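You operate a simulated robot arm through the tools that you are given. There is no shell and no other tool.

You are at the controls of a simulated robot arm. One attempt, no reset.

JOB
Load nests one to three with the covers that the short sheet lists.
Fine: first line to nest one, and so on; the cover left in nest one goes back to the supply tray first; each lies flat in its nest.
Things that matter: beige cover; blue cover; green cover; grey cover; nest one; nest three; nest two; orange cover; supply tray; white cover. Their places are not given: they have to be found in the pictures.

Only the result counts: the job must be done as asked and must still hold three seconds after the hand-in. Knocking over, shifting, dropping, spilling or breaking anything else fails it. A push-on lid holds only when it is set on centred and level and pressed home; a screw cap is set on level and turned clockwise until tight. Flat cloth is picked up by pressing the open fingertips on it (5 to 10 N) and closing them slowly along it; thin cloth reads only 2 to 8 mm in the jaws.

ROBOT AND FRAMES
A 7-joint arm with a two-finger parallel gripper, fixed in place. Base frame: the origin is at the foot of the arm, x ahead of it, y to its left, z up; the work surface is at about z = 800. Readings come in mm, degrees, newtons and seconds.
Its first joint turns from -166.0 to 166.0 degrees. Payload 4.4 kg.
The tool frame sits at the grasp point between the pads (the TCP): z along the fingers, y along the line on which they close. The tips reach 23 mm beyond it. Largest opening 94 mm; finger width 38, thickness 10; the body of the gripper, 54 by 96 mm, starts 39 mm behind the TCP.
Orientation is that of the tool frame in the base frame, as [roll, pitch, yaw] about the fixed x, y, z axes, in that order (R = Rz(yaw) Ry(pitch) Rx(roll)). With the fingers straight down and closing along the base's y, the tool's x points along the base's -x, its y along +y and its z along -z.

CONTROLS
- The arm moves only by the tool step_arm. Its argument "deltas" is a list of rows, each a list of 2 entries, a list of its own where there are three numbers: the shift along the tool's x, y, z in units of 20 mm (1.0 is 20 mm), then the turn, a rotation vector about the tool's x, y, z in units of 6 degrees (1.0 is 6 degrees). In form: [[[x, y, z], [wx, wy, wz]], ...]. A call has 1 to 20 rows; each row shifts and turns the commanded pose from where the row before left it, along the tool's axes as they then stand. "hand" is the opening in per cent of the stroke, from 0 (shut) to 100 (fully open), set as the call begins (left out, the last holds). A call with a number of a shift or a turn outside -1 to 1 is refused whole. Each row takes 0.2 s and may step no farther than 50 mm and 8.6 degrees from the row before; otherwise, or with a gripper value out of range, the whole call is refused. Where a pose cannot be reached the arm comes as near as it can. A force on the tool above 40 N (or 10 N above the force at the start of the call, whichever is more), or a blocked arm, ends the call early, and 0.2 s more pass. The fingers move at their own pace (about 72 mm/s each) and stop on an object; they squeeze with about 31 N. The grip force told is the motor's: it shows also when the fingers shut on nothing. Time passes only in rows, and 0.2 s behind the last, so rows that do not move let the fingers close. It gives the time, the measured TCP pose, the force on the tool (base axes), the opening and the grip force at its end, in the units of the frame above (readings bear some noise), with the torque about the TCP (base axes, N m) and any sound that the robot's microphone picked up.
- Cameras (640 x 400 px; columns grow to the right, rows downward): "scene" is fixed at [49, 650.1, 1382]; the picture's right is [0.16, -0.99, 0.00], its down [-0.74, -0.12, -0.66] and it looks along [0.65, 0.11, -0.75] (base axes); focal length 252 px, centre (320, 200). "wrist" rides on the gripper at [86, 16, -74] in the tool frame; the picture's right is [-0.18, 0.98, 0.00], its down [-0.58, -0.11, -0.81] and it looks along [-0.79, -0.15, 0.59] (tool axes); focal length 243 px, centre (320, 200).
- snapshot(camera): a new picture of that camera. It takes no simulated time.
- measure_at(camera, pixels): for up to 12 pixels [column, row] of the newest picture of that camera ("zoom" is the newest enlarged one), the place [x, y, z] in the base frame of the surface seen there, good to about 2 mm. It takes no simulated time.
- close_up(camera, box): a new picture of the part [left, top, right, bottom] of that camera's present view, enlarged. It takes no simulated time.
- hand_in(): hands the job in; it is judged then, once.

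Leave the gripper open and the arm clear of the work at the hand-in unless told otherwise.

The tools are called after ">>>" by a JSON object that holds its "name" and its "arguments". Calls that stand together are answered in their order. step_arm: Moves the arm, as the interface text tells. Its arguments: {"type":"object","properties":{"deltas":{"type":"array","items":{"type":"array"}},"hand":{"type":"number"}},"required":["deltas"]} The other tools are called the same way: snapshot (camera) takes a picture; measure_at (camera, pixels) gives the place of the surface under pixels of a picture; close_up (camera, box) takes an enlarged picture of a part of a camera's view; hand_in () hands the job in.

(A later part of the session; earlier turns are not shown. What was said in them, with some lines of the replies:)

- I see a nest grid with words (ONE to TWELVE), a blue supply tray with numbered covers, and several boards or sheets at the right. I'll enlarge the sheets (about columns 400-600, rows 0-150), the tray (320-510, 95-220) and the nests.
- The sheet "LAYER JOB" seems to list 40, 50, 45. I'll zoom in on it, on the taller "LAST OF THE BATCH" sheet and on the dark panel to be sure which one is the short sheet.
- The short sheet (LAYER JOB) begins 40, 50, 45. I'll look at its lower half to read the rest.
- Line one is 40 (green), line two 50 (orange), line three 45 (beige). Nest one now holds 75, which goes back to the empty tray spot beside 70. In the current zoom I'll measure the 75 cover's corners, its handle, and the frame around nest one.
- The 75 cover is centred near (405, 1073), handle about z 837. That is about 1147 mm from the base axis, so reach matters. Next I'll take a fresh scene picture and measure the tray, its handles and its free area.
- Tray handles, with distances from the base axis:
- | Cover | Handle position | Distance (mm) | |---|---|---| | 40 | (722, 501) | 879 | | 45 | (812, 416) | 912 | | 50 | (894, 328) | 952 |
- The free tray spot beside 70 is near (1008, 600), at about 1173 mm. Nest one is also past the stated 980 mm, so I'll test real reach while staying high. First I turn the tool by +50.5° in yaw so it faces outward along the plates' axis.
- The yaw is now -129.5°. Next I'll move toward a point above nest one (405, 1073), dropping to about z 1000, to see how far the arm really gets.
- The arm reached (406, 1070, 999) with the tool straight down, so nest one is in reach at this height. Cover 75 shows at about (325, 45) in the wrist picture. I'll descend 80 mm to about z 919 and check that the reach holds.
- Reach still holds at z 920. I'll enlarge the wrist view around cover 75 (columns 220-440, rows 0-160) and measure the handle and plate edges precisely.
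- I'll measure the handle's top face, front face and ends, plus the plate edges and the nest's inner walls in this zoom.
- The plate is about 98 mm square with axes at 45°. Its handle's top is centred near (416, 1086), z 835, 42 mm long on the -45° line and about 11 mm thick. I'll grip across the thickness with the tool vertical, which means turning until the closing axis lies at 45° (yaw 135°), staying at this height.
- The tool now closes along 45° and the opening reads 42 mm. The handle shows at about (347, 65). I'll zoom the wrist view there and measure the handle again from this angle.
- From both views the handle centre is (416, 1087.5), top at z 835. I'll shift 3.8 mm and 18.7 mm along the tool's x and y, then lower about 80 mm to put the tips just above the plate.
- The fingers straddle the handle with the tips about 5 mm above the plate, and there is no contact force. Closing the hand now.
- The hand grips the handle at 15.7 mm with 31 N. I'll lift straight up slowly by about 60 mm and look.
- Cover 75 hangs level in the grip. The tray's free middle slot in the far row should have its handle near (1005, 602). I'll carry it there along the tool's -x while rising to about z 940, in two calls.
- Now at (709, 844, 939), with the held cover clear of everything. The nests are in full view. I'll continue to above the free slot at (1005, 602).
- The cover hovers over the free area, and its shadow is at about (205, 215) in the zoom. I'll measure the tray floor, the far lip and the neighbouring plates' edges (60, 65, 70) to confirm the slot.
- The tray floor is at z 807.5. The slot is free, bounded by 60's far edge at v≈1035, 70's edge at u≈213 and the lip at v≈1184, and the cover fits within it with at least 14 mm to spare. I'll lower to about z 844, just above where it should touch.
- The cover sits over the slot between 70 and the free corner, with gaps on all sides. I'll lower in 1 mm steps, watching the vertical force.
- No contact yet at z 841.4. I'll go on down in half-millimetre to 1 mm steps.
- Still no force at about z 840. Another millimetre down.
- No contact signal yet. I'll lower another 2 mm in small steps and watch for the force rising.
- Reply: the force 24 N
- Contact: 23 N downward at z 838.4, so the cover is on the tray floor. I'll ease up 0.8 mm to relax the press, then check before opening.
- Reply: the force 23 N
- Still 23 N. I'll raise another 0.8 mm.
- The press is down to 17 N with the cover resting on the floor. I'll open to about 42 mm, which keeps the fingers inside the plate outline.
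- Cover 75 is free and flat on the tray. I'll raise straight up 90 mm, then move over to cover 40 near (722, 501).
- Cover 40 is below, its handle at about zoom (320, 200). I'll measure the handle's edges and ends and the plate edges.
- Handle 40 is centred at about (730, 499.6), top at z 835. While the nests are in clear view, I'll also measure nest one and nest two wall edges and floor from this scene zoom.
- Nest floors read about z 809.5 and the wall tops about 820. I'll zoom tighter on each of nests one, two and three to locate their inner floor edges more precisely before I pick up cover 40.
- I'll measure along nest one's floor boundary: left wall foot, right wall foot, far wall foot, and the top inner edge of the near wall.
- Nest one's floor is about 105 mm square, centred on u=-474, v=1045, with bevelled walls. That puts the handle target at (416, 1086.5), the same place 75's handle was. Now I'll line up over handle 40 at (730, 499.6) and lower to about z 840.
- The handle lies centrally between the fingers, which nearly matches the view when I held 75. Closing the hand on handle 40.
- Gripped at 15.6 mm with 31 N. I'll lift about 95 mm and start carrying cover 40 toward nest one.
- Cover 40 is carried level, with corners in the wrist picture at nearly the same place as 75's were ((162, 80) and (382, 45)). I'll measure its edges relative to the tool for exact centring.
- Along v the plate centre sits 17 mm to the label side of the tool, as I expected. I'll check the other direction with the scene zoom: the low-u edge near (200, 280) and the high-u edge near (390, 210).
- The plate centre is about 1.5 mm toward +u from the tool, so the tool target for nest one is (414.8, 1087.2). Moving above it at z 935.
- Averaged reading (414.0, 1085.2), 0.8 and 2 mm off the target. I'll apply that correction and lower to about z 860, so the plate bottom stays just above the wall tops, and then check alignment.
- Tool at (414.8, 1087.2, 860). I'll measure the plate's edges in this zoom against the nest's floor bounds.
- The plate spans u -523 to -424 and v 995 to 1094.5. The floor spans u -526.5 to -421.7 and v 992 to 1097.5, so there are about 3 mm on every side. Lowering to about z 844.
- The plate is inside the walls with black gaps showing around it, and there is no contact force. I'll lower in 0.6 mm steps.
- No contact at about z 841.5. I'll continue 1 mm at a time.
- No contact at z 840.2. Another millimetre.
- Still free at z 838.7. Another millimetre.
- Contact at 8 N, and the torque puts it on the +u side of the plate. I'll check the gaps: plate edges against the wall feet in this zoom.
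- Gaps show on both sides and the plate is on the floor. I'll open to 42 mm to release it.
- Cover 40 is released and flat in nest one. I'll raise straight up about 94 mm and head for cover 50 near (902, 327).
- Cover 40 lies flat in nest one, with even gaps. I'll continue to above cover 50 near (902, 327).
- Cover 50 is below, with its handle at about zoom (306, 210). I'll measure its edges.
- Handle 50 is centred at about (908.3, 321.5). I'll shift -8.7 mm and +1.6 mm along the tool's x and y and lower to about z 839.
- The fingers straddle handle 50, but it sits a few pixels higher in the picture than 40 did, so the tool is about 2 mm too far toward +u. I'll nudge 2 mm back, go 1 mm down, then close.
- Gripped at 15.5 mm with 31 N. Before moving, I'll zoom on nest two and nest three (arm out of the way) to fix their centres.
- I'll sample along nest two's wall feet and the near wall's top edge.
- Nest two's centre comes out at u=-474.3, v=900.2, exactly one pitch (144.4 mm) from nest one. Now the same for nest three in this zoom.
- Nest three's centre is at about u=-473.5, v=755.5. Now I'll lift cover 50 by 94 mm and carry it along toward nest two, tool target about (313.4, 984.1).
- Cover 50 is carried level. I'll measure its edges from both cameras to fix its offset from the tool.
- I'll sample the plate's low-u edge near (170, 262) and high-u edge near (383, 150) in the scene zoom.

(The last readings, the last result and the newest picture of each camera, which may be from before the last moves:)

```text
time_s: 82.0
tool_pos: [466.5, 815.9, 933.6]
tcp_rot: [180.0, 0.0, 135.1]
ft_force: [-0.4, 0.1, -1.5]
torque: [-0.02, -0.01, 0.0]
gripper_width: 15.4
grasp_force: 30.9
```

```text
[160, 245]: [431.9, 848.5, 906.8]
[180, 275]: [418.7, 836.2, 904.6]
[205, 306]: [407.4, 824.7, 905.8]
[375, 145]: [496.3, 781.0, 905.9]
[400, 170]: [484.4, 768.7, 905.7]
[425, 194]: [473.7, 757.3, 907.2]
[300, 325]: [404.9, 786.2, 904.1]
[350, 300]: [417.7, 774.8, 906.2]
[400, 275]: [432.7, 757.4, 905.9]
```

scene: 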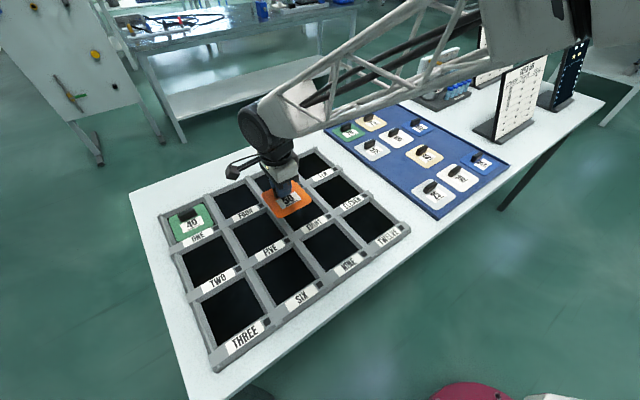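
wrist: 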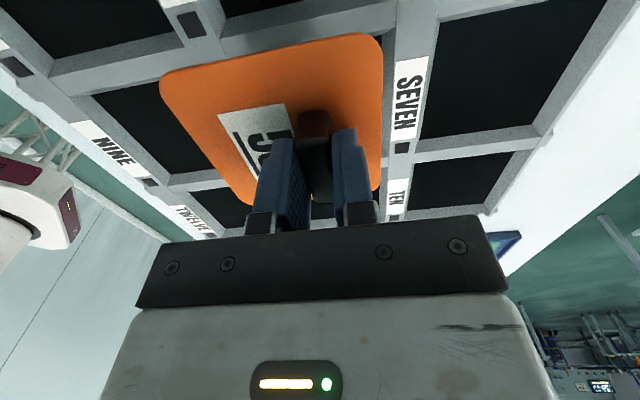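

The plate is centred on the tool along u (within 1 mm) and 17 mm toward the label along v. The tool target for nest two is (313.1, 983.9), and I'm moving there.

>>> {"name": "step_arm", "arguments": {"deltas": [[[0.948, 0.0398, 0], [0, 0, 0]], [[0.948, 0.0398, 0], [0, 0, 0]], [[0.948, 0.0398, 0], [0, 0, 0]], [[0.948, 0.0398, 0], [0, 0, 0]], [[0.948, 0.0398, 0], [0, 0, 0]], [[0.948, 0.0398, 0], [0, 0, 0]], [[0.948, 0.0398, 0], [0, 0, 0]], [[0.948, 0.0398, 0], [0, 0, 0]], [[0.948, 0.0398, 0], [0, 0, 0]], [[0.948, 0.0398, 0], [0, 0, 0]], [[0.948, 0.0398, 0], [0, 0, 0]], [[0.948, 0.0398, 0], [0, 0, 0]], [[0, 0, 0.6], [0, 0, 0]], [[0, 0, 0.7], [0, 0, 0]], [[0, 0, 0.7], [0, 0, 0]], [[0, 0, 0.7], [0, 0, 0]], [[0, 0, 0.6], [0, 0, 0]], [[0, 0, 0.35], [0, 0, 0]], [[0, 0, 0], [0, 0, 0]]]}}

>>> {"name": "step_arm", "arguments": {"deltas": [[[0, 0, 0], [0, 0, 0]]]}}

>>> {"name": "step_arm", "arguments": {"deltas": [[[0, 0, 0], [0, 0, 0]]]}}

>>> {"name": "snapshot", "arguments": {"camera": "wrist"}}

>>> {"name": "close_up", "arguments": {"camera": "scene", "box": [170, 225, 250, 290]}}

```text
time_s: 86.0
tool_pos: [312.0, 984.8, 860.2]
tcp_rot: [-180.0, 0.0, 135.0]
ft_force: [0.3, 0.2, -1.5]
torque: [0.03, -0.02, 0.0]
gripper_width: 15.7
grasp_force: 30.7
```

```text
time_s: 86.4
tool_pos: [313.6, 983.9, 860.2]
tcp_rot: [-180.0, 0.0, 135.1]
ft_force: [0.1, 0.8, -1.2]
torque: [0.01, 0.0, -0.02]
gripper_width: 15.6
grasp_force: 30.5
```

```text
time_s: 86.8
tool_pos: [312.1, 983.8, 860.9]
tcp_rot: [180.0, 0.0, 134.9]
ft_force: [-0.7, -0.4, -1.5]
torque: [0.0, -0.02, 0.01]
gripper_width: 15.5
grasp_force: 31.1
```

```text
taken
```

wrist: 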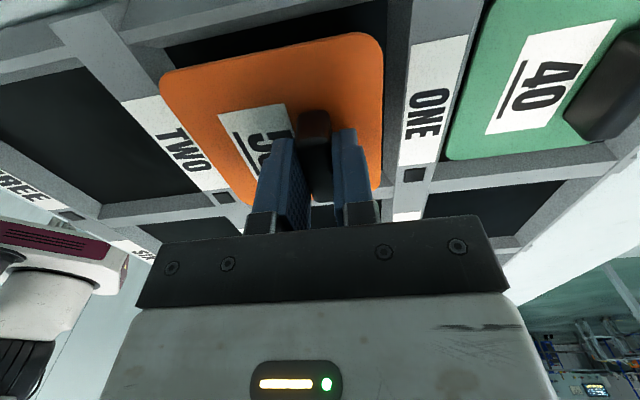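

```text
6.15 times, centred on (210, 258) of scene
```

zoom: 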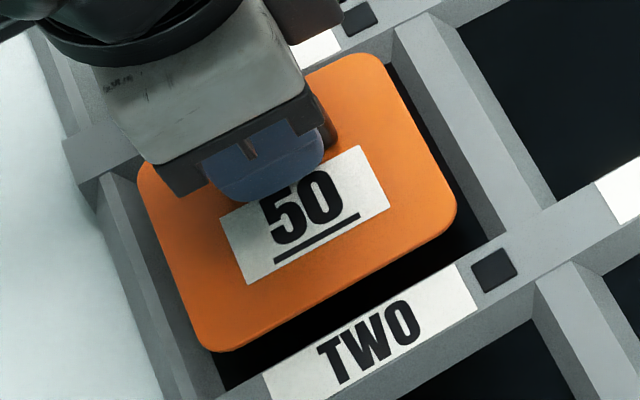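

The tool reads (312.6, 984.2, 860). I'll check the plate edges against nest two's floor bounds (u -526.8 to -421.8, v 848 to 952.3).

>>> {"name": "measure_at", "arguments": {"camera": "zoom", "pixels": [[158, 215], [174, 255], [190, 300], [400, 110], [418, 145], [436, 180], [280, 312], [340, 280], [400, 247]]}}

>>> {"name": "measure_at", "arguments": {"camera": "wrist", "pixels": [[381, 70], [381, 110], [379, 150], [166, 100], [171, 108], [210, 60], [300, 44], [345, 38]]}}

```text
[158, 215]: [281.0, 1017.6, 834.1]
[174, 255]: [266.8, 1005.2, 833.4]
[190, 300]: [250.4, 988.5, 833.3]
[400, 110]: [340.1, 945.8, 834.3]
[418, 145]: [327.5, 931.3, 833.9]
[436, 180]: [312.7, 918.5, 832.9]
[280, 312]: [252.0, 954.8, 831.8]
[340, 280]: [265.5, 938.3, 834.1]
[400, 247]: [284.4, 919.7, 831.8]
```

```text
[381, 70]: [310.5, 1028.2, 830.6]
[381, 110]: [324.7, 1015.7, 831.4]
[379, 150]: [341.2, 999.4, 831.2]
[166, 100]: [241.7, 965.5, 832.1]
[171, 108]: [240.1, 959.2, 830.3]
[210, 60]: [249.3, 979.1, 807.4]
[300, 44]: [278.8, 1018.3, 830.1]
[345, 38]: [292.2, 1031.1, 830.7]
```

The plate spans u -523.4 to -425.5 and v 850 to 948, so it is centred to within about 1 mm. I'll nudge 0.8 mm toward +v and lower to about z 843.

>>> {"name": "step_arm", "arguments": {"deltas": [[[0, 0.04, 0], [0, 0, 0]], [[0, 0, 0.3], [0, 0, 0]], [[0, 0, 0.25], [0, 0, 0]], [[0, 0, 0.15], [0, 0, 0]], [[0, 0, 0.1], [0, 0, 0]], [[0, 0, 0.06], [0, 0, 0]], [[0, 0, 0], [0, 0, 0]]]}}

>>> {"name": "step_arm", "arguments": {"deltas": [[[0, 0, 0.04], [0, 0, 0]], [[0, 0, 0.04], [0, 0, 0]], [[0, 0, 0], [0, 0, 0]]]}}

>>> {"name": "close_up", "arguments": {"camera": "scene", "box": [170, 225, 250, 290]}}

```text
time_s: 88.4
tool_pos: [313.1, 984.7, 842.8]
tcp_rot: [179.9, 0.1, 135.0]
ft_force: [0.2, 0.2, -0.3]
torque: [0.03, -0.01, 0.01]
gripper_width: 15.5
grasp_force: 30.8
```

```text
time_s: 89.2
tool_pos: [312.8, 984.6, 841.3]
tcp_rot: [-180.0, 0.0, 135.0]
ft_force: [0.3, 0.8, -0.3]
torque: [0.0, -0.01, -0.01]
gripper_width: 15.6
grasp_force: 31.2
```

```text
6.15 times, centred on (210, 258) of scene
```

zoom: 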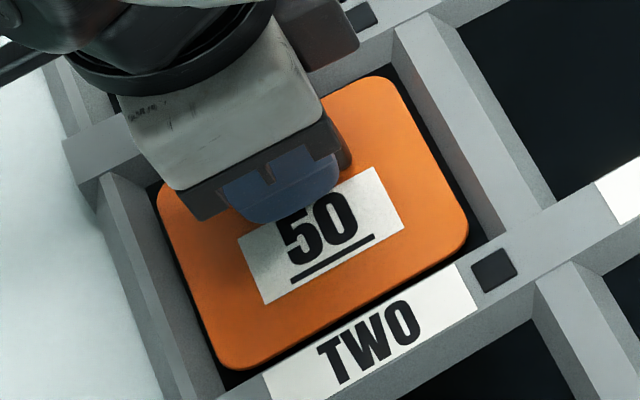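

The plate has entered nest two with gaps on all sides and no contact. I'll continue down in 1 mm steps until I feel the floor.

>>> {"name": "step_arm", "arguments": {"deltas": [[[0, 0, 0.025], [0, 0, 0]], [[0, 0, 0.025], [0, 0, 0]], [[0, 0, 0.025], [0, 0, 0]], [[0, 0, 0], [0, 0, 0]]]}}

>>> {"name": "step_arm", "arguments": {"deltas": [[[0, 0, 0.025], [0, 0, 0]], [[0, 0, 0.025], [0, 0, 0]], [[0, 0, 0], [0, 0, 0]]]}}

```text
time_s: 90.2
tool_pos: [314.1, 984.5, 840.2]
tcp_rot: [180.0, 0.0, 135.0]
ft_force: [-0.7, -0.3, -0.4]
torque: [-0.02, -0.04, 0.06]
gripper_width: 15.5
grasp_force: 30.9
```

```text
time_s: 91.0
tool_pos: [314.6, 984.1, 841.0]
tcp_rot: [-180.0, 0.0, 135.1]
ft_force: [1.3, 2.0, 4.4]
torque: [-0.09, -0.09, 0.06]
gripper_width: 15.6
grasp_force: 31.1
```

First contact at 4.4 N, z about 840. That matches 50's slightly higher grip. I'll lower another 0.6 mm and look.

>>> {"name": "step_arm", "arguments": {"deltas": [[[0, 0, 0.03], [0, 0, 0]], [[0, 0, 0], [0, 0, 0]]]}}

>>> {"name": "close_up", "arguments": {"camera": "scene", "box": [176, 234, 240, 284]}}

>>> {"name": "snapshot", "arguments": {"camera": "wrist"}}

```text
time_s: 91.6
tool_pos: [313.3, 984.3, 839.0]
tcp_rot: [179.9, 0.0, 134.9]
ft_force: [1.7, -5.1, 15.7]
torque: [-0.36, -0.29, -0.01]
gripper_width: 15.7
grasp_force: 31.7
```

```text
8.00 times, centred on (208, 259) of scene
```

zoom: 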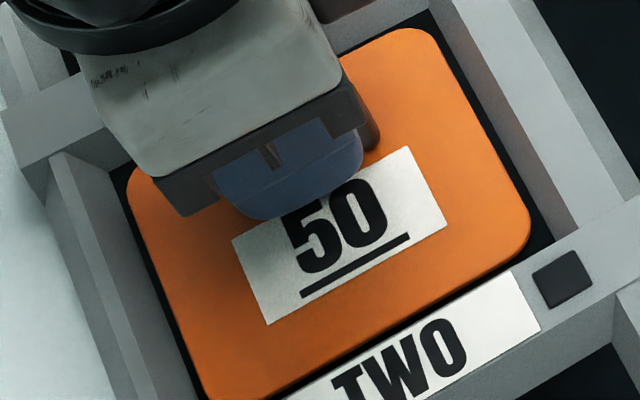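

```text
taken
```

wrist: 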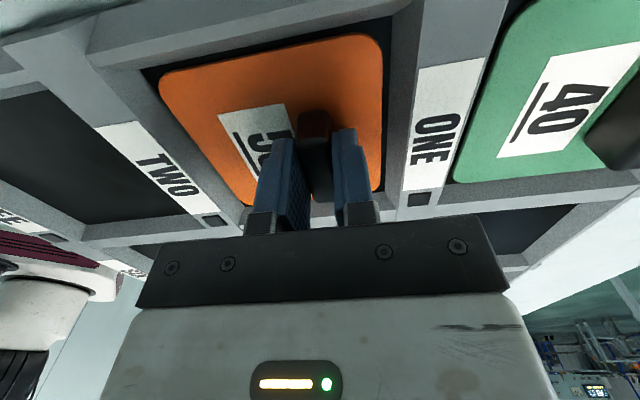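

The plate is on the floor (16 N) with black gaps all round, so I'll open to release it.

>>> {"name": "step_arm", "arguments": {"deltas": [[[0, 0, -0.02], [0, 0, 0]], [[0, 0, 0], [0, 0, 0]], [[0, 0, 0], [0, 0, 0]]], "hand": 45}}

>>> {"name": "close_up", "arguments": {"camera": "scene", "box": [176, 234, 240, 284]}}

>>> {"name": "snapshot", "arguments": {"camera": "wrist"}}

```text
time_s: 92.4
tool_pos: [313.1, 983.8, 838.9]
tcp_rot: [180.0, 0.0, 135.0]
ft_force: [0.9, -0.2, -0.1]
torque: [-0.03, 0.0, 0.03]
gripper_width: 42.3
grasp_force: 0.1
```

```text
8.00 times, centred on (208, 259) of scene
```

zoom: 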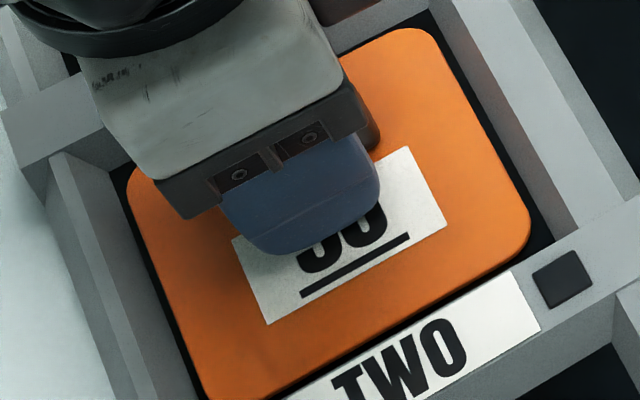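

```text
taken
```

wrist: 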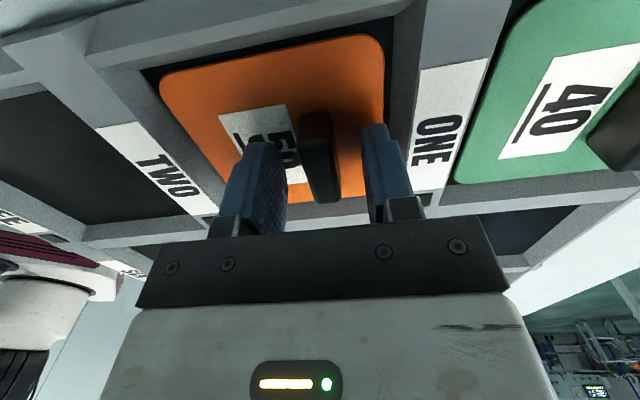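

Cover 50 is released and flat in nest two. I'll raise 94 mm and travel to cover 45 near (819, 411).

>>> {"name": "step_arm", "arguments": {"deltas": [[[0, 0, -0.4], [0, 0, 0]], [[0, 0, -0.9], [0, 0, 0]], [[0, 0, -0.9], [0, 0, 0]], [[0, 0, -0.9], [0, 0, 0]], [[0, 0, -0.9], [0, 0, 0]], [[0, 0, -0.7], [0, 0, 0]], [[-0.955, -0.0593, 0], [0, 0, 0]], [[-0.955, -0.0593, 0], [0, 0, 0]], [[-0.955, -0.0593, 0], [0, 0, 0]], [[-0.955, -0.0593, 0], [0, 0, 0]], [[-0.955, -0.0593, 0], [0, 0, 0]], [[-0.955, -0.0593, 0], [0, 0, 0]], [[-0.955, -0.0593, 0], [0, 0, 0]], [[-0.955, -0.0593, 0], [0, 0, 0]], [[-0.955, -0.0593, 0], [0, 0, 0]], [[-0.955, -0.0593, 0], [0, 0, 0]], [[-0.955, -0.0593, 0], [0, 0, 0]], [[-0.955, -0.0593, 0], [0, 0, 0]], [[-0.955, -0.0593, 0], [0, 0, 0]], [[-0.955, -0.0593, 0], [0, 0, 0]]]}}

>>> {"name": "step_arm", "arguments": {"deltas": [[[-0.955, -0.0593, 0], [0, 0, 0]], [[-0.955, -0.0593, 0], [0, 0, 0]], [[-0.955, -0.0593, 0], [0, 0, 0]], [[-0.955, -0.0593, 0], [0, 0, 0]], [[-0.955, -0.0593, 0], [0, 0, 0]], [[-0.955, -0.0593, 0], [0, 0, 0]], [[-0.955, -0.0593, 0], [0, 0, 0]], [[-0.955, -0.0593, 0], [0, 0, 0]], [[-0.955, -0.0593, 0], [0, 0, 0]], [[-0.955, -0.0593, 0], [0, 0, 0]], [[-0.955, -0.0593, 0], [0, 0, 0]], [[-0.955, -0.0593, 0], [0, 0, 0]], [[-0.955, -0.0593, 0], [0, 0, 0]], [[-0.955, -0.0593, 0], [0, 0, 0]], [[-0.955, -0.0593, 0], [0, 0, 0]], [[-0.955, -0.0593, 0], [0, 0, 0]], [[-0.955, -0.0593, 0], [0, 0, 0]], [[-0.955, -0.0593, 0], [0, 0, 0]], [[-0.955, -0.0593, 0], [0, 0, 0]], [[-0.955, -0.0593, 0], [0, 0, 0]]]}}

>>> {"name": "step_arm", "arguments": {"deltas": [[[-0.955, -0.0593, 0], [0, 0, 0]], [[-0.955, -0.0593, 0], [0, 0, 0]], [[-0.955, -0.0593, 0], [0, 0, 0]], [[-0.955, -0.0593, 0], [0, 0, 0]], [[-0.955, -0.0593, 0], [0, 0, 0]], [[-0.955, -0.0593, 0], [0, 0, 0]], [[0, 0, 0], [0, 0, 0]]]}}

>>> {"name": "snapshot", "arguments": {"camera": "scene"}}

>>> {"name": "close_up", "arguments": {"camera": "wrist", "box": [200, 0, 456, 160]}}

```text
time_s: 96.6
tool_pos: [491.2, 784.7, 933.4]
tcp_rot: [180.0, 0.0, 135.0]
ft_force: [0.4, -0.5, 0.5]
torque: [0.02, 0.04, -0.02]
gripper_width: 42.1
grasp_force: 0.2
```

```text
time_s: 100.8
tool_pos: [743.8, 496.2, 932.0]
tcp_rot: [-180.0, 0.0, 135.0]
ft_force: [0.2, 0.5, 0.1]
torque: [0.04, 0.0, 0.0]
gripper_width: 42.2
grasp_force: 0.2
```

```text
time_s: 102.4
tool_pos: [821.0, 409.2, 933.2]
tcp_rot: [180.0, 0.0, 135.0]
ft_force: [0.0, -0.6, -0.3]
torque: [0.02, -0.03, 0.0]
gripper_width: 42.5
grasp_force: 0.1
```

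```text
taken
```

scene: 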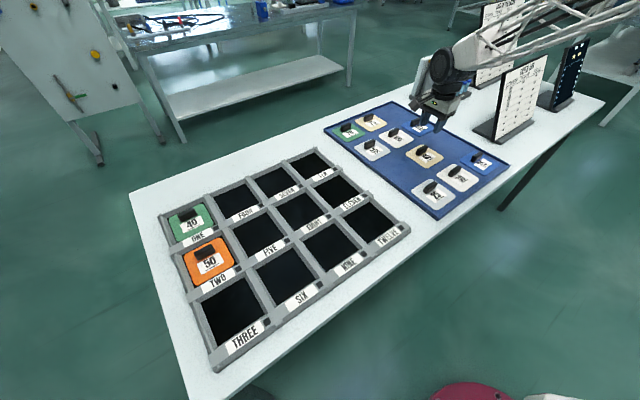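

```text
2.50 times, centred on (328, 80) of wrist
```

zoom: 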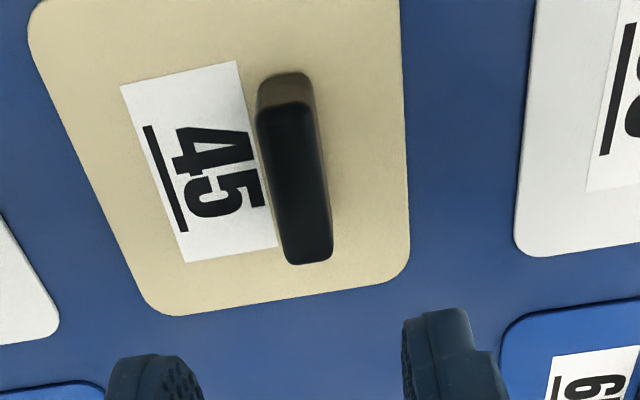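

Cover 50 sits in nest two, and cover 45 is below the tool with its handle at about zoom (295, 180). I'll measure handle 45.

>>> {"name": "measure_at", "arguments": {"camera": "zoom", "pixels": [[264, 125], [308, 120], [273, 185], [318, 180], [283, 245], [327, 242], [286, 115], [308, 258], [296, 185], [60, 140], [404, 170], [270, 295]]}}

>>> {"name": "step_arm", "arguments": {"deltas": [[[0, 0, 0], [0, 0, 0]]]}}

>>> {"name": "step_arm", "arguments": {"deltas": [[[0, 0, 0], [0, 0, 0]]]}}

```text
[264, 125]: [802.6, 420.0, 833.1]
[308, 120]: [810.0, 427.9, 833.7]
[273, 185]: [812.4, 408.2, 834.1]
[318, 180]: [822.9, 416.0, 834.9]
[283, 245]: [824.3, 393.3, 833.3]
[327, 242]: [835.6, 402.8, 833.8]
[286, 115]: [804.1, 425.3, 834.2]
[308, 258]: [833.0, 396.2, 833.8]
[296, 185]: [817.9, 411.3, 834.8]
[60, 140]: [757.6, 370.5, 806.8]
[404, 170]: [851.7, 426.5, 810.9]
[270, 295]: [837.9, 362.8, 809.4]
```

```text
time_s: 102.8
tool_pos: [820.4, 410.2, 933.8]
tcp_rot: [179.9, 0.0, 134.9]
ft_force: [0.1, 1.0, -0.2]
torque: [-0.01, 0.0, 0.02]
gripper_width: 42.2
grasp_force: 0.0
```

```text
time_s: 103.2
tool_pos: [820.0, 411.9, 932.5]
tcp_rot: [-180.0, -0.1, 135.0]
ft_force: [0.4, -0.9, 0.1]
torque: [0.01, 0.01, 0.03]
gripper_width: 42.2
grasp_force: 0.1
```

Handle 45 is centred at about u=289, v=869.3, roughly 1 mm from the tool. I'll make a small correction and lower to about z 839.

>>> {"name": "step_arm", "arguments": {"deltas": [[[0.055, -0.055, 0], [0, 0, 0]], [[0, 0, 0.6], [0, 0, 0]], [[0, 0, 0.7], [0, 0, 0]], [[0, 0, 0.7], [0, 0, 0]], [[0, 0, 0.7], [0, 0, 0]], [[0, 0, 0.7], [0, 0, 0]], [[0, 0, 0.6], [0, 0, 0]], [[0, 0, 0.4], [0, 0, 0]], [[0, 0, 0.25], [0, 0, 0]], [[0, 0, 0.05], [0, 0, 0]], [[0, 0, 0], [0, 0, 0]]]}}

>>> {"name": "snapshot", "arguments": {"camera": "wrist"}}

>>> {"name": "close_up", "arguments": {"camera": "scene", "box": [380, 100, 480, 180]}}

```text
time_s: 105.6
tool_pos: [817.9, 410.5, 838.3]
tcp_rot: [-180.0, 0.0, 135.0]
ft_force: [-0.1, 0.6, -0.5]
torque: [-0.01, -0.03, 0.02]
gripper_width: 42.3
grasp_force: 0.0
```

```text
taken
```

wrist: 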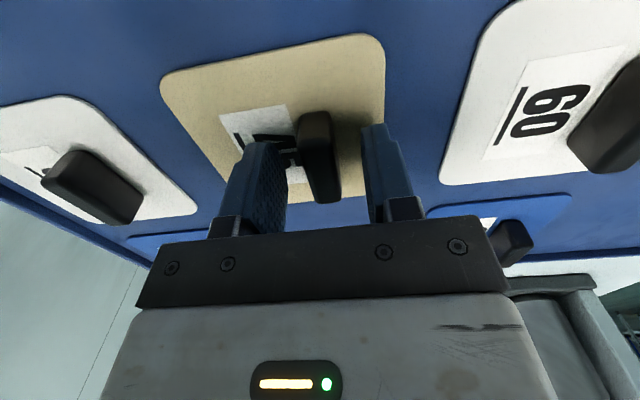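

```text
5.00 times, centred on (430, 140) of scene
```

zoom: 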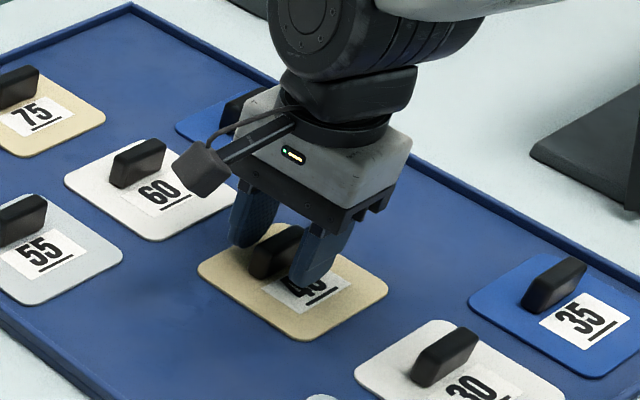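

The alignment matches the earlier grips. Closing on handle 45.

>>> {"name": "step_arm", "arguments": {"deltas": [[[0, 0, 0], [0, 0, 0]], [[0, 0, 0], [0, 0, 0]], [[0, 0, 0], [0, 0, 0]], [[0, 0, 0], [0, 0, 0]], [[0, 0, 0], [0, 0, 0]]], "hand": 0}}

```text
time_s: 106.8
tool_pos: [817.6, 409.5, 839.3]
tcp_rot: [-179.9, 0.1, 134.9]
ft_force: [-0.1, 0.8, 1.6]
torque: [-0.03, 0.01, -0.01]
gripper_width: 15.8
grasp_force: 31.2
```

Gripped at 15.8 mm with 31 N. I'll lift 94 mm and carry toward nest three, tool target about (211.4, 881.1).

>>> {"name": "step_arm", "arguments": {"deltas": [[[0, 0, -0.3], [0, 0, 0]], [[0, 0, -0.6], [0, 0, 0]], [[0, 0, -1.0], [0, 0, 0]], [[0, 0, -1.0], [0, 0, 0]], [[0, 0, -1.0], [0, 0, 0]], [[0, 0, -0.8], [0, 0, 0]], [[0.9525, -0.12, 0], [0, 0, 0]], [[0.9525, -0.12, 0], [0, 0, 0]], [[0.9525, -0.12, 0], [0, 0, 0]], [[0.9525, -0.12, 0], [0, 0, 0]], [[0.9525, -0.12, 0], [0, 0, 0]], [[0.9525, -0.12, 0], [0, 0, 0]], [[0.9525, -0.12, 0], [0, 0, 0]], [[0.9525, -0.12, 0], [0, 0, 0]], [[0.9525, -0.12, 0], [0, 0, 0]], [[0.9525, -0.12, 0], [0, 0, 0]], [[0.9525, -0.12, 0], [0, 0, 0]], [[0.9525, -0.12, 0], [0, 0, 0]], [[0.9525, -0.12, 0], [0, 0, 0]], [[0.9525, -0.12, 0], [0, 0, 0]]]}}

>>> {"name": "step_arm", "arguments": {"deltas": [[[0.9525, -0.12, 0], [0, 0, 0]], [[0.9525, -0.12, 0], [0, 0, 0]], [[0.9525, -0.12, 0], [0, 0, 0]], [[0.9525, -0.12, 0], [0, 0, 0]], [[0.9525, -0.12, 0], [0, 0, 0]], [[0.9525, -0.12, 0], [0, 0, 0]], [[0.9525, -0.12, 0], [0, 0, 0]], [[0.9525, -0.12, 0], [0, 0, 0]], [[0.9525, -0.12, 0], [0, 0, 0]], [[0.9525, -0.12, 0], [0, 0, 0]], [[0.9525, -0.12, 0], [0, 0, 0]], [[0.9525, -0.12, 0], [0, 0, 0]], [[0.9525, -0.12, 0], [0, 0, 0]], [[0.9525, -0.12, 0], [0, 0, 0]], [[0.9525, -0.12, 0], [0, 0, 0]], [[0.9525, -0.12, 0], [0, 0, 0]], [[0.9525, -0.12, 0], [0, 0, 0]], [[0.9525, -0.12, 0], [0, 0, 0]], [[0.9525, -0.12, 0], [0, 0, 0]], [[0, 0, 0], [0, 0, 0]]]}}

>>> {"name": "snapshot", "arguments": {"camera": "scene"}}

>>> {"name": "snapshot", "arguments": {"camera": "wrist"}}

```text
time_s: 111.0
tool_pos: [606.3, 575.9, 932.8]
tcp_rot: [-179.9, -0.1, 135.1]
ft_force: [0.2, -0.9, -1.3]
torque: [0.04, -0.03, -0.02]
gripper_width: 15.6
grasp_force: 30.8
```

```text
time_s: 115.2
tool_pos: [315.5, 801.9, 934.8]
tcp_rot: [180.0, 0.1, 135.1]
ft_force: [-0.5, 0.1, -0.8]
torque: [-0.01, -0.02, 0.01]
gripper_width: 15.6
grasp_force: 30.7
```

```text
taken
```

scene: 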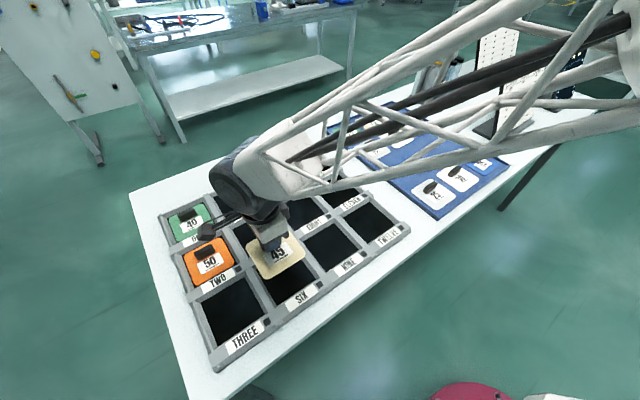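

```text
taken
```

wrist: 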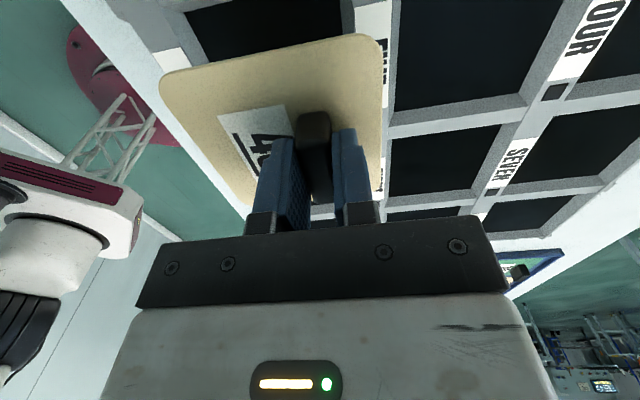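

Cover 45 is carried level and sits in the grip just as 50 did. I'll move above nest three and pause.

>>> {"name": "step_arm", "arguments": {"deltas": [[[0.926, -0.126, 0], [0, 0, 0]], [[0.926, -0.126, 0], [0, 0, 0]], [[0.926, -0.126, 0], [0, 0, 0]], [[0.926, -0.126, 0], [0, 0, 0]], [[0.926, -0.126, 0], [0, 0, 0]], [[0.926, -0.126, 0], [0, 0, 0]], [[0.926, -0.126, 0], [0, 0, 0]], [[0, 0, 0.6], [0, 0, 0]], [[0, 0, 0.7], [0, 0, 0]], [[0, 0, 0.7], [0, 0, 0]], [[0, 0, 0.7], [0, 0, 0]], [[0, 0, 0.6], [0, 0, 0]], [[0, 0, 0.35], [0, 0, 0]], [[0, 0, 0], [0, 0, 0]]]}}

>>> {"name": "step_arm", "arguments": {"deltas": [[[0, 0, 0], [0, 0, 0]]]}}

>>> {"name": "step_arm", "arguments": {"deltas": [[[0, 0, 0], [0, 0, 0]]]}}

>>> {"name": "snapshot", "arguments": {"camera": "wrist"}}

>>> {"name": "close_up", "arguments": {"camera": "scene", "box": [185, 265, 281, 350]}}

```text
time_s: 118.2
tool_pos: [211.7, 879.6, 860.0]
tcp_rot: [179.9, -0.1, 135.0]
ft_force: [-0.2, 0.5, -1.6]
torque: [0.01, -0.01, 0.01]
gripper_width: 15.3
grasp_force: 30.5
```

```text
time_s: 118.6
tool_pos: [212.5, 879.1, 859.5]
tcp_rot: [180.0, 0.0, 135.0]
ft_force: [0.0, 0.6, -1.9]
torque: [0.02, 0.0, 0.0]
gripper_width: 15.4
grasp_force: 30.5
```

```text
time_s: 119.0
tool_pos: [212.1, 879.3, 859.6]
tcp_rot: [180.0, 0.0, 135.0]
ft_force: [-0.5, 0.6, -1.6]
torque: [0.06, -0.03, 0.02]
gripper_width: 15.6
grasp_force: 31.4
```

```text
taken
```

wrist: 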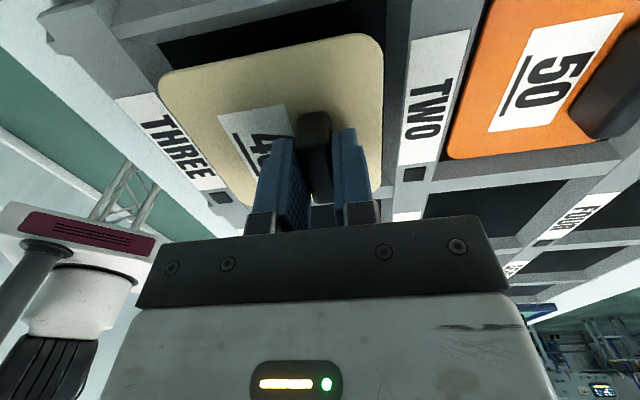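

```text
4.71 times, centred on (233, 308) of scene
```

zoom: 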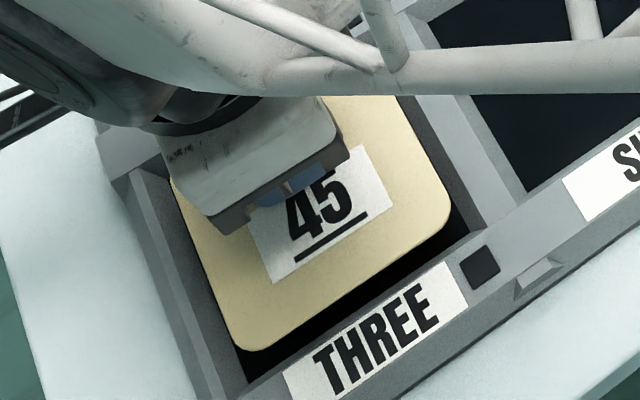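

The tool reads (212.1, 879.3). I'll check the plate edges against nest three's floor (u about -526.5 to -420.5, v about 702 to 807.5).

>>> {"name": "measure_at", "arguments": {"camera": "zoom", "pixels": [[190, 220], [207, 260], [224, 300], [406, 125], [420, 150], [436, 180], [300, 312], [340, 287], [390, 255]]}}

>>> {"name": "measure_at", "arguments": {"camera": "wrist", "pixels": [[381, 70], [381, 110], [379, 150], [165, 100], [171, 108], [250, 52], [300, 44], [345, 38]]}}

```text
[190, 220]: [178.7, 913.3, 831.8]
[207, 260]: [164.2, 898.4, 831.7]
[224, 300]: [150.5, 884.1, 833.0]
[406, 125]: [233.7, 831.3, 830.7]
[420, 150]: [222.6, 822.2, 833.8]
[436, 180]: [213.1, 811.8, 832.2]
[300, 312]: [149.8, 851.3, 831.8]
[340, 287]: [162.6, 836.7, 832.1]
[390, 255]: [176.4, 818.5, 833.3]
```

```text
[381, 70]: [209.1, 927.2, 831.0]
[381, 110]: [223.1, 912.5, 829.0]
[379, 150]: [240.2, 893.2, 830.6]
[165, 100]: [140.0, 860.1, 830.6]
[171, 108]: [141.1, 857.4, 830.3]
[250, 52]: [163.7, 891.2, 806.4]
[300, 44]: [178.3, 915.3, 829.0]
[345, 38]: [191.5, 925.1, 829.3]
```

The plate is centred near u=-471.5, v=754, and the nest at u=-473.5, v=755.5. I'll shift 2 mm toward -u and 1.2 mm toward +v, then lower to about z 843.

>>> {"name": "step_arm", "arguments": {"deltas": [[[0.1, 0.06, 0], [0, 0, 0]], [[0, 0, 0.3], [0, 0, 0]], [[0, 0, 0.25], [0, 0, 0]], [[0, 0, 0.15], [0, 0, 0]], [[0, 0, 0.1], [0, 0, 0]], [[0, 0, 0.03], [0, 0, 0]], [[0, 0, 0], [0, 0, 0]]]}}

>>> {"name": "close_up", "arguments": {"camera": "scene", "box": [185, 265, 281, 350]}}

>>> {"name": "snapshot", "arguments": {"camera": "wrist"}}

```text
time_s: 120.6
tool_pos: [212.0, 881.0, 843.1]
tcp_rot: [-179.9, 0.0, 135.0]
ft_force: [0.2, -0.7, -0.9]
torque: [0.03, 0.03, -0.02]
gripper_width: 15.4
grasp_force: 31.4
```

```text
4.71 times, centred on (233, 308) of scene
```

zoom: 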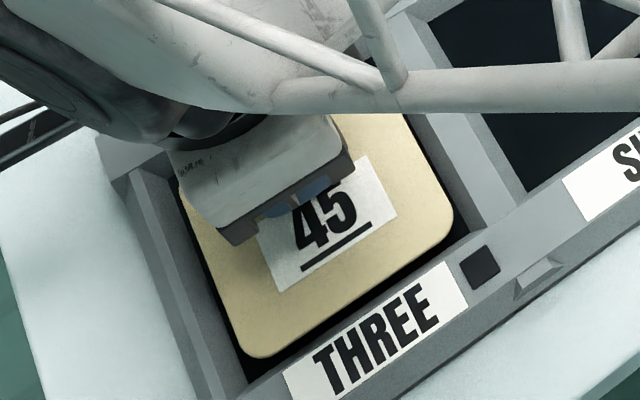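

```text
taken
```

wrist: 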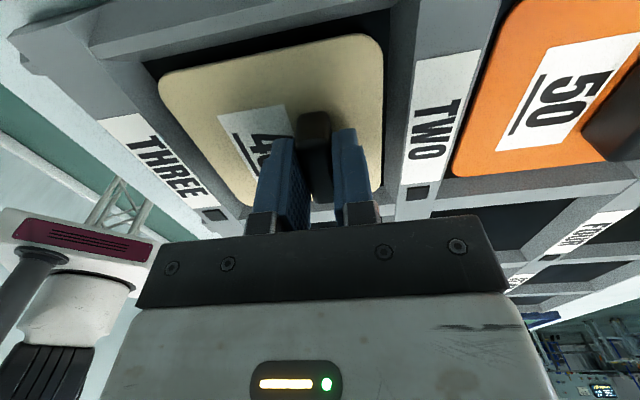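

The plate is inside nest three with gaps around it and no contact. I'll lower in small steps toward the floor.

>>> {"name": "step_arm", "arguments": {"deltas": [[[0, 0, 0.04], [0, 0, 0]], [[0, 0, 0.04], [0, 0, 0]], [[0, 0, 0.04], [0, 0, 0]], [[0, 0, 0], [0, 0, 0]]]}}

>>> {"name": "step_arm", "arguments": {"deltas": [[[0, 0, 0.025], [0, 0, 0]], [[0, 0, 0.025], [0, 0, 0]], [[0, 0, 0], [0, 0, 0]]]}}

```text
time_s: 121.6
tool_pos: [211.6, 882.2, 841.1]
tcp_rot: [179.9, 0.0, 135.0]
ft_force: [1.2, 0.2, -0.3]
torque: [0.03, -0.01, 0.03]
gripper_width: 15.5
grasp_force: 30.9
```

```text
time_s: 122.4
tool_pos: [211.6, 882.4, 840.5]
tcp_rot: [-180.0, 0.1, 135.1]
ft_force: [-0.5, 0.1, -1.5]
torque: [0.02, 0.02, -0.02]
gripper_width: 15.6
grasp_force: 30.9
```

No contact yet at z 840. Another 1 mm.

>>> {"name": "step_arm", "arguments": {"deltas": [[[0, 0, 0.025], [0, 0, 0]], [[0, 0, 0.025], [0, 0, 0]], [[0, 0, 0], [0, 0, 0]]]}}

```text
time_s: 123.2
tool_pos: [211.3, 881.5, 839.5]
tcp_rot: [-180.0, 0.0, 134.9]
ft_force: [0.6, -0.7, 0.3]
torque: [0.02, -0.03, 0.02]
gripper_width: 15.5
grasp_force: 30.6
```

Nearly there. Another 1 mm.

>>> {"name": "step_arm", "arguments": {"deltas": [[[0, 0, 0.025], [0, 0, 0]], [[0, 0, 0.025], [0, 0, 0]], [[0, 0, 0], [0, 0, 0]]]}}

```text
time_s: 124.0
tool_pos: [210.6, 881.5, 838.3]
tcp_rot: [-179.9, 0.1, 135.0]
ft_force: [0.9, 1.8, 7.6]
torque: [-0.19, -0.2, 0.0]
gripper_width: 15.5
grasp_force: 31.1
```

Contact at 7.6 N, in the same pattern as the other two nests. One more 0.5 mm to seat it, then a look before releasing.

>>> {"name": "step_arm", "arguments": {"deltas": [[[0, 0, 0.025], [0, 0, 0]], [[0, 0, 0], [0, 0, 0]]]}}

>>> {"name": "close_up", "arguments": {"camera": "scene", "box": [185, 265, 281, 350]}}

>>> {"name": "snapshot", "arguments": {"camera": "wrist"}}

```text
time_s: 124.6
tool_pos: [212.2, 881.1, 839.5]
tcp_rot: [179.9, 0.0, 134.9]
ft_force: [-3.7, -6.4, 21.4]
torque: [-0.31, -0.13, -0.04]
gripper_width: 15.5
grasp_force: 31.0
```

```text
4.71 times, centred on (233, 308) of scene
```

zoom: 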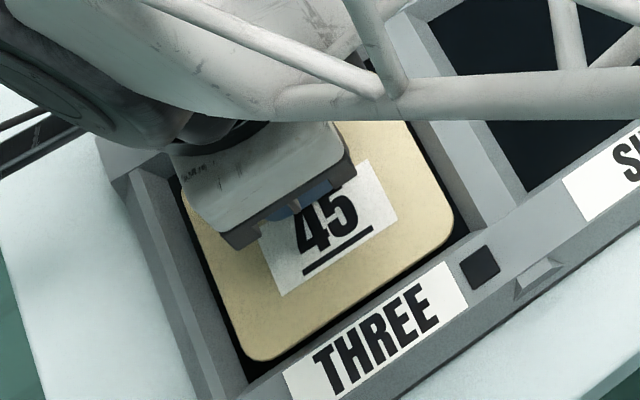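

```text
taken
```

wrist: 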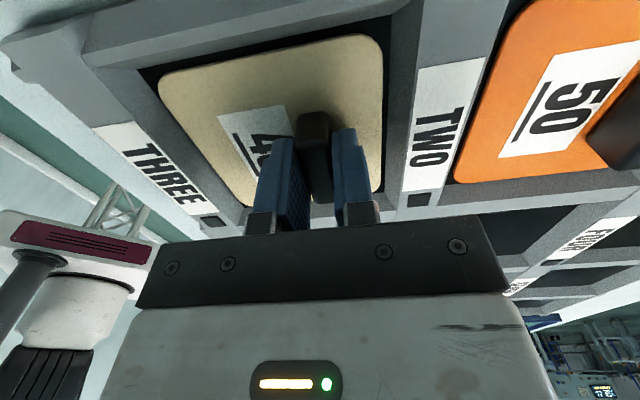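

Cover 45 is seated at 21 N. I'll ease up 0.8 mm and open.

>>> {"name": "step_arm", "arguments": {"deltas": [[[0, 0, -0.04], [0, 0, 0]], [[0, 0, 0], [0, 0, 0]]]}}

>>> {"name": "step_arm", "arguments": {"deltas": [[[0, 0, 0], [0, 0, 0]], [[0, 0, 0], [0, 0, 0]], [[0, 0, 0], [0, 0, 0]]], "hand": 45}}

>>> {"name": "snapshot", "arguments": {"camera": "wrist"}}

```text
time_s: 125.2
tool_pos: [211.4, 882.5, 839.0]
tcp_rot: [-179.9, 0.0, 135.0]
ft_force: [-2.3, 3.9, 15.8]
torque: [0.05, 0.06, -0.04]
gripper_width: 15.5
grasp_force: 31.0
```

```text
time_s: 126.0
tool_pos: [212.3, 880.4, 837.7]
tcp_rot: [-180.0, 0.1, 135.2]
ft_force: [-0.1, 0.3, 0.3]
torque: [0.0, 0.02, 0.04]
gripper_width: 42.6
grasp_force: 0.1
```

```text
taken
```

wrist: 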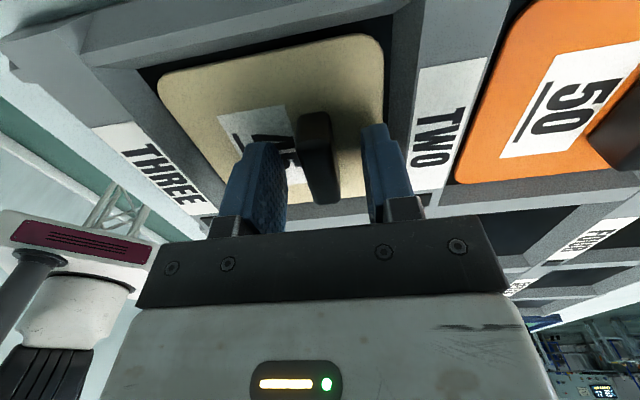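

Released. I'll raise straight up about 190 mm first, then back away toward the start area so I can inspect everything.

>>> {"name": "step_arm", "arguments": {"deltas": [[[0, 0, -0.4], [0, 0, 0]], [[0, 0, -0.9], [0, 0, 0]], [[0, 0, -1.0], [0, 0, 0]], [[0, 0, -1.0], [0, 0, 0]], [[0, 0, -1.0], [0, 0, 0]], [[0, 0, -1.0], [0, 0, 0]], [[0, 0, -1.0], [0, 0, 0]], [[0, 0, -1.0], [0, 0, 0]], [[0, 0, -1.0], [0, 0, 0]], [[0, 0, -1.0], [0, 0, 0]]]}}

>>> {"name": "step_arm", "arguments": {"deltas": [[[-0.955, 0.27, -0.2], [0, 0, 0]], [[-0.955, 0.27, -0.2], [0, 0, 0]], [[-0.955, 0.27, -0.2], [0, 0, 0]], [[-0.955, 0.27, -0.2], [0, 0, 0]], [[-0.955, 0.27, -0.2], [0, 0, 0]], [[-0.955, 0.27, -0.2], [0, 0, 0]], [[-0.955, 0.27, -0.2], [0, 0, 0]], [[-0.955, 0.27, -0.2], [0, 0, 0]], [[-0.955, 0.27, -0.2], [0, 0, 0]], [[-0.955, 0.27, -0.2], [0, 0, 0]], [[-0.955, 0.27, -0.2], [0, 0, 0]], [[-0.955, 0.27, -0.2], [0, 0, 0]], [[-0.955, 0.27, -0.2], [0, 0, 0]], [[-0.955, 0.27, -0.2], [0, 0, 0]], [[-0.955, 0.27, -0.2], [0, 0, 0]], [[-0.955, 0.27, -0.2], [0, 0, 0]], [[-0.955, 0.27, -0.2], [0, 0, 0]], [[-0.955, 0.27, -0.2], [0, 0, 0]], [[-0.955, 0.27, -0.2], [0, 0, 0]], [[-0.955, 0.27, -0.2], [0, 0, 0]]], "hand": 100}}

>>> {"name": "snapshot", "arguments": {"camera": "scene"}}

>>> {"name": "close_up", "arguments": {"camera": "scene", "box": [150, 180, 280, 360]}}

>>> {"name": "close_up", "arguments": {"camera": "scene", "box": [320, 95, 515, 222]}}

```text
time_s: 128.2
tool_pos: [212.0, 881.4, 1021.4]
tcp_rot: [-179.9, 0.0, 135.1]
ft_force: [0.0, -0.1, 0.4]
torque: [0.03, 0.04, 0.02]
gripper_width: 42.3
grasp_force: 0.1
```

```text
time_s: 132.4
tool_pos: [560.1, 687.1, 1103.9]
tcp_rot: [-180.0, -0.1, 135.0]
ft_force: [0.6, -0.2, 0.3]
torque: [0.0, 0.01, 0.02]
gripper_width: 94.1
grasp_force: 0.1
```

```text
taken
```

scene: 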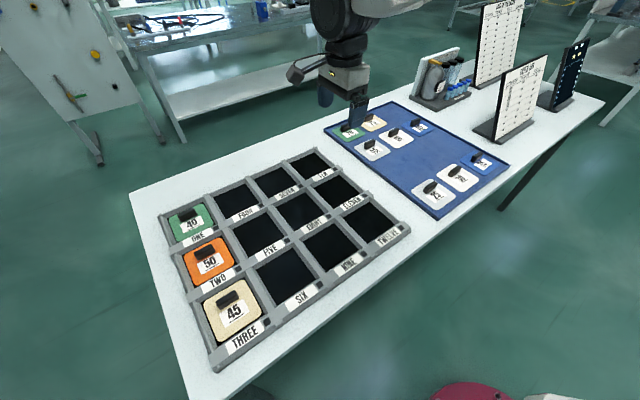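

```text
2.22 times, centred on (215, 270) of scene
```

zoom: 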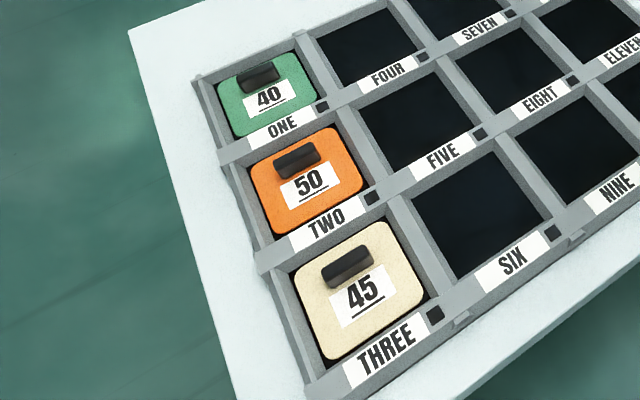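

```text
3.15 times, centred on (418, 158) of scene
```

zoom: 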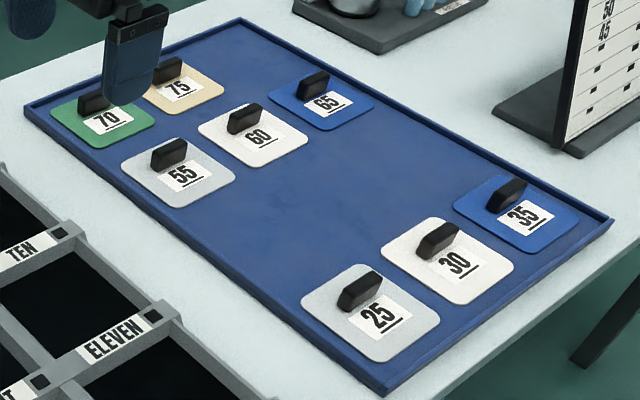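

All three nests are loaded (40, 50, 45) and 75 is back in the tray. I'll check that each cover is flat by measuring heights at their corners.

>>> {"name": "close_up", "arguments": {"camera": "scene", "box": [160, 195, 272, 350]}}

>>> {"name": "measure_at", "arguments": {"camera": "zoom", "pixels": [[197, 80], [300, 40], [330, 90], [230, 125], [250, 190], [360, 135], [395, 200], [285, 255], [310, 310], [440, 250], [470, 315], [360, 390]]}}

```text
2.58 times, centred on (216, 272) of scene
```

zoom: 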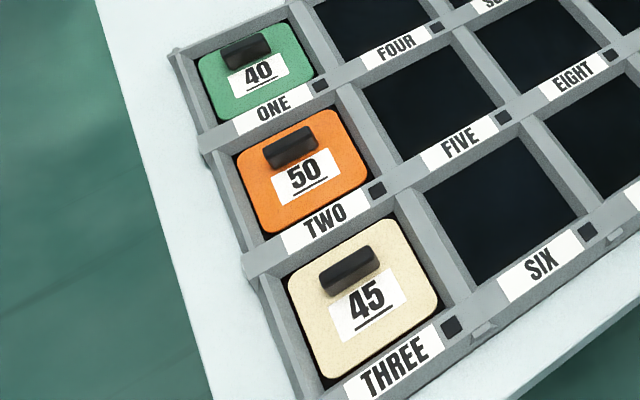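

```text
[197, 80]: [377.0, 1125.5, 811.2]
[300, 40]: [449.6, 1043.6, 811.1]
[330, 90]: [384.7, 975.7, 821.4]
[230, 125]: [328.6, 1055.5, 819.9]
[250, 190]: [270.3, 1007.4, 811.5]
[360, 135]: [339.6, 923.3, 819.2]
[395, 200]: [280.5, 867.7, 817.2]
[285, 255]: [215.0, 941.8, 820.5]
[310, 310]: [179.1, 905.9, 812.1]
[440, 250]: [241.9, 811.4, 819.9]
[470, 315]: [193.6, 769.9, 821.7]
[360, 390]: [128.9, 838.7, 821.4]
```

Several of those points fell on the frame, so I'll take points clearly on the plates.

>>> {"name": "measure_at", "arguments": {"camera": "zoom", "pixels": [[207, 65], [285, 30], [306, 72], [232, 113], [246, 165], [330, 117], [358, 175], [273, 225], [298, 287], [390, 227], [430, 298], [333, 368]]}}

>>> {"name": "close_up", "arguments": {"camera": "scene", "box": [160, 190, 250, 290]}}

>>> {"name": "close_up", "arguments": {"camera": "scene", "box": [190, 265, 275, 350]}}

```text
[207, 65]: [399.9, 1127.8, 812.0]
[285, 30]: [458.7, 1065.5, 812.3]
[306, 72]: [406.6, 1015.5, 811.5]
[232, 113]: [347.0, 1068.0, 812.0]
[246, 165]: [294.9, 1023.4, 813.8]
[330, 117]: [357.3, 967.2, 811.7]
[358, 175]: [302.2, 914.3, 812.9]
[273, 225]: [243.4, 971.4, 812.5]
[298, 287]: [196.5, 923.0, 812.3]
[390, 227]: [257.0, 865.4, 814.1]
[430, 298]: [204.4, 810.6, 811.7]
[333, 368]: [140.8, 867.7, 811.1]
```

```text
4.00 times, centred on (205, 240) of scene
```

zoom: 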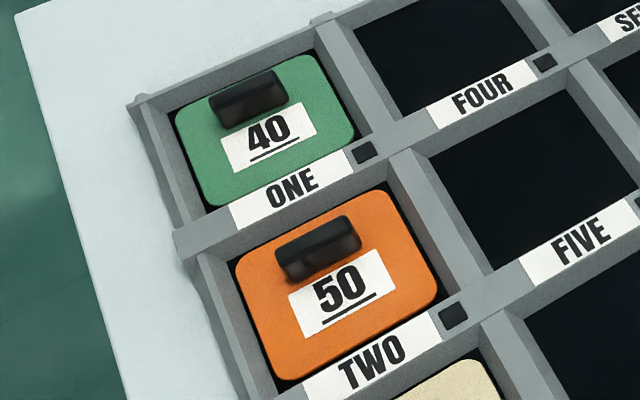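

```text
4.71 times, centred on (232, 308) of scene
```

zoom: 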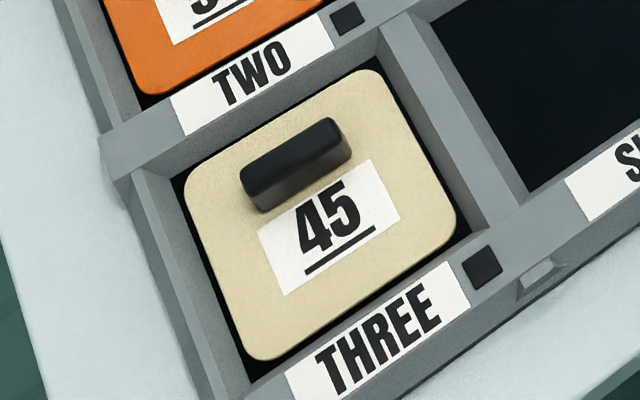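

All plate corners read z 811-814, so each cover is flat in its nest: 40 in one, 50 in two, 45 in three. Cover 75 is flat in the supply tray and nothing else has moved. The gripper is open and clear at z 1104, so I'm handing in.

>>> {"name": "hand_in", "arguments": {}}

```text
The job is handed in.
```

The nests are loaded from the short sheet (headed LAYER JOB), which lists 40, 50 and 45, and I handed the job in. The hand-in gave no verdict, only that it was received.

| Nest | Cover | Result |
|---|---|---|
| One | 40 (green) | Flat in its nest |
| Two | 50 (orange) | Flat in its nest |
| Three | 45 (beige) | Flat in its nest |

- **Cover 75:** I moved it from nest one to the supply tray before loading anything, in the free spot beside 70.
- **Flatness:** the corners of all three covers measured at z 811–814 mm, so none is tilted or caught on a nest wall.
- **Everything else:** nothing else looked moved in the last pictures. The gripper was open and the arm clear, about 300 mm above the work surface.
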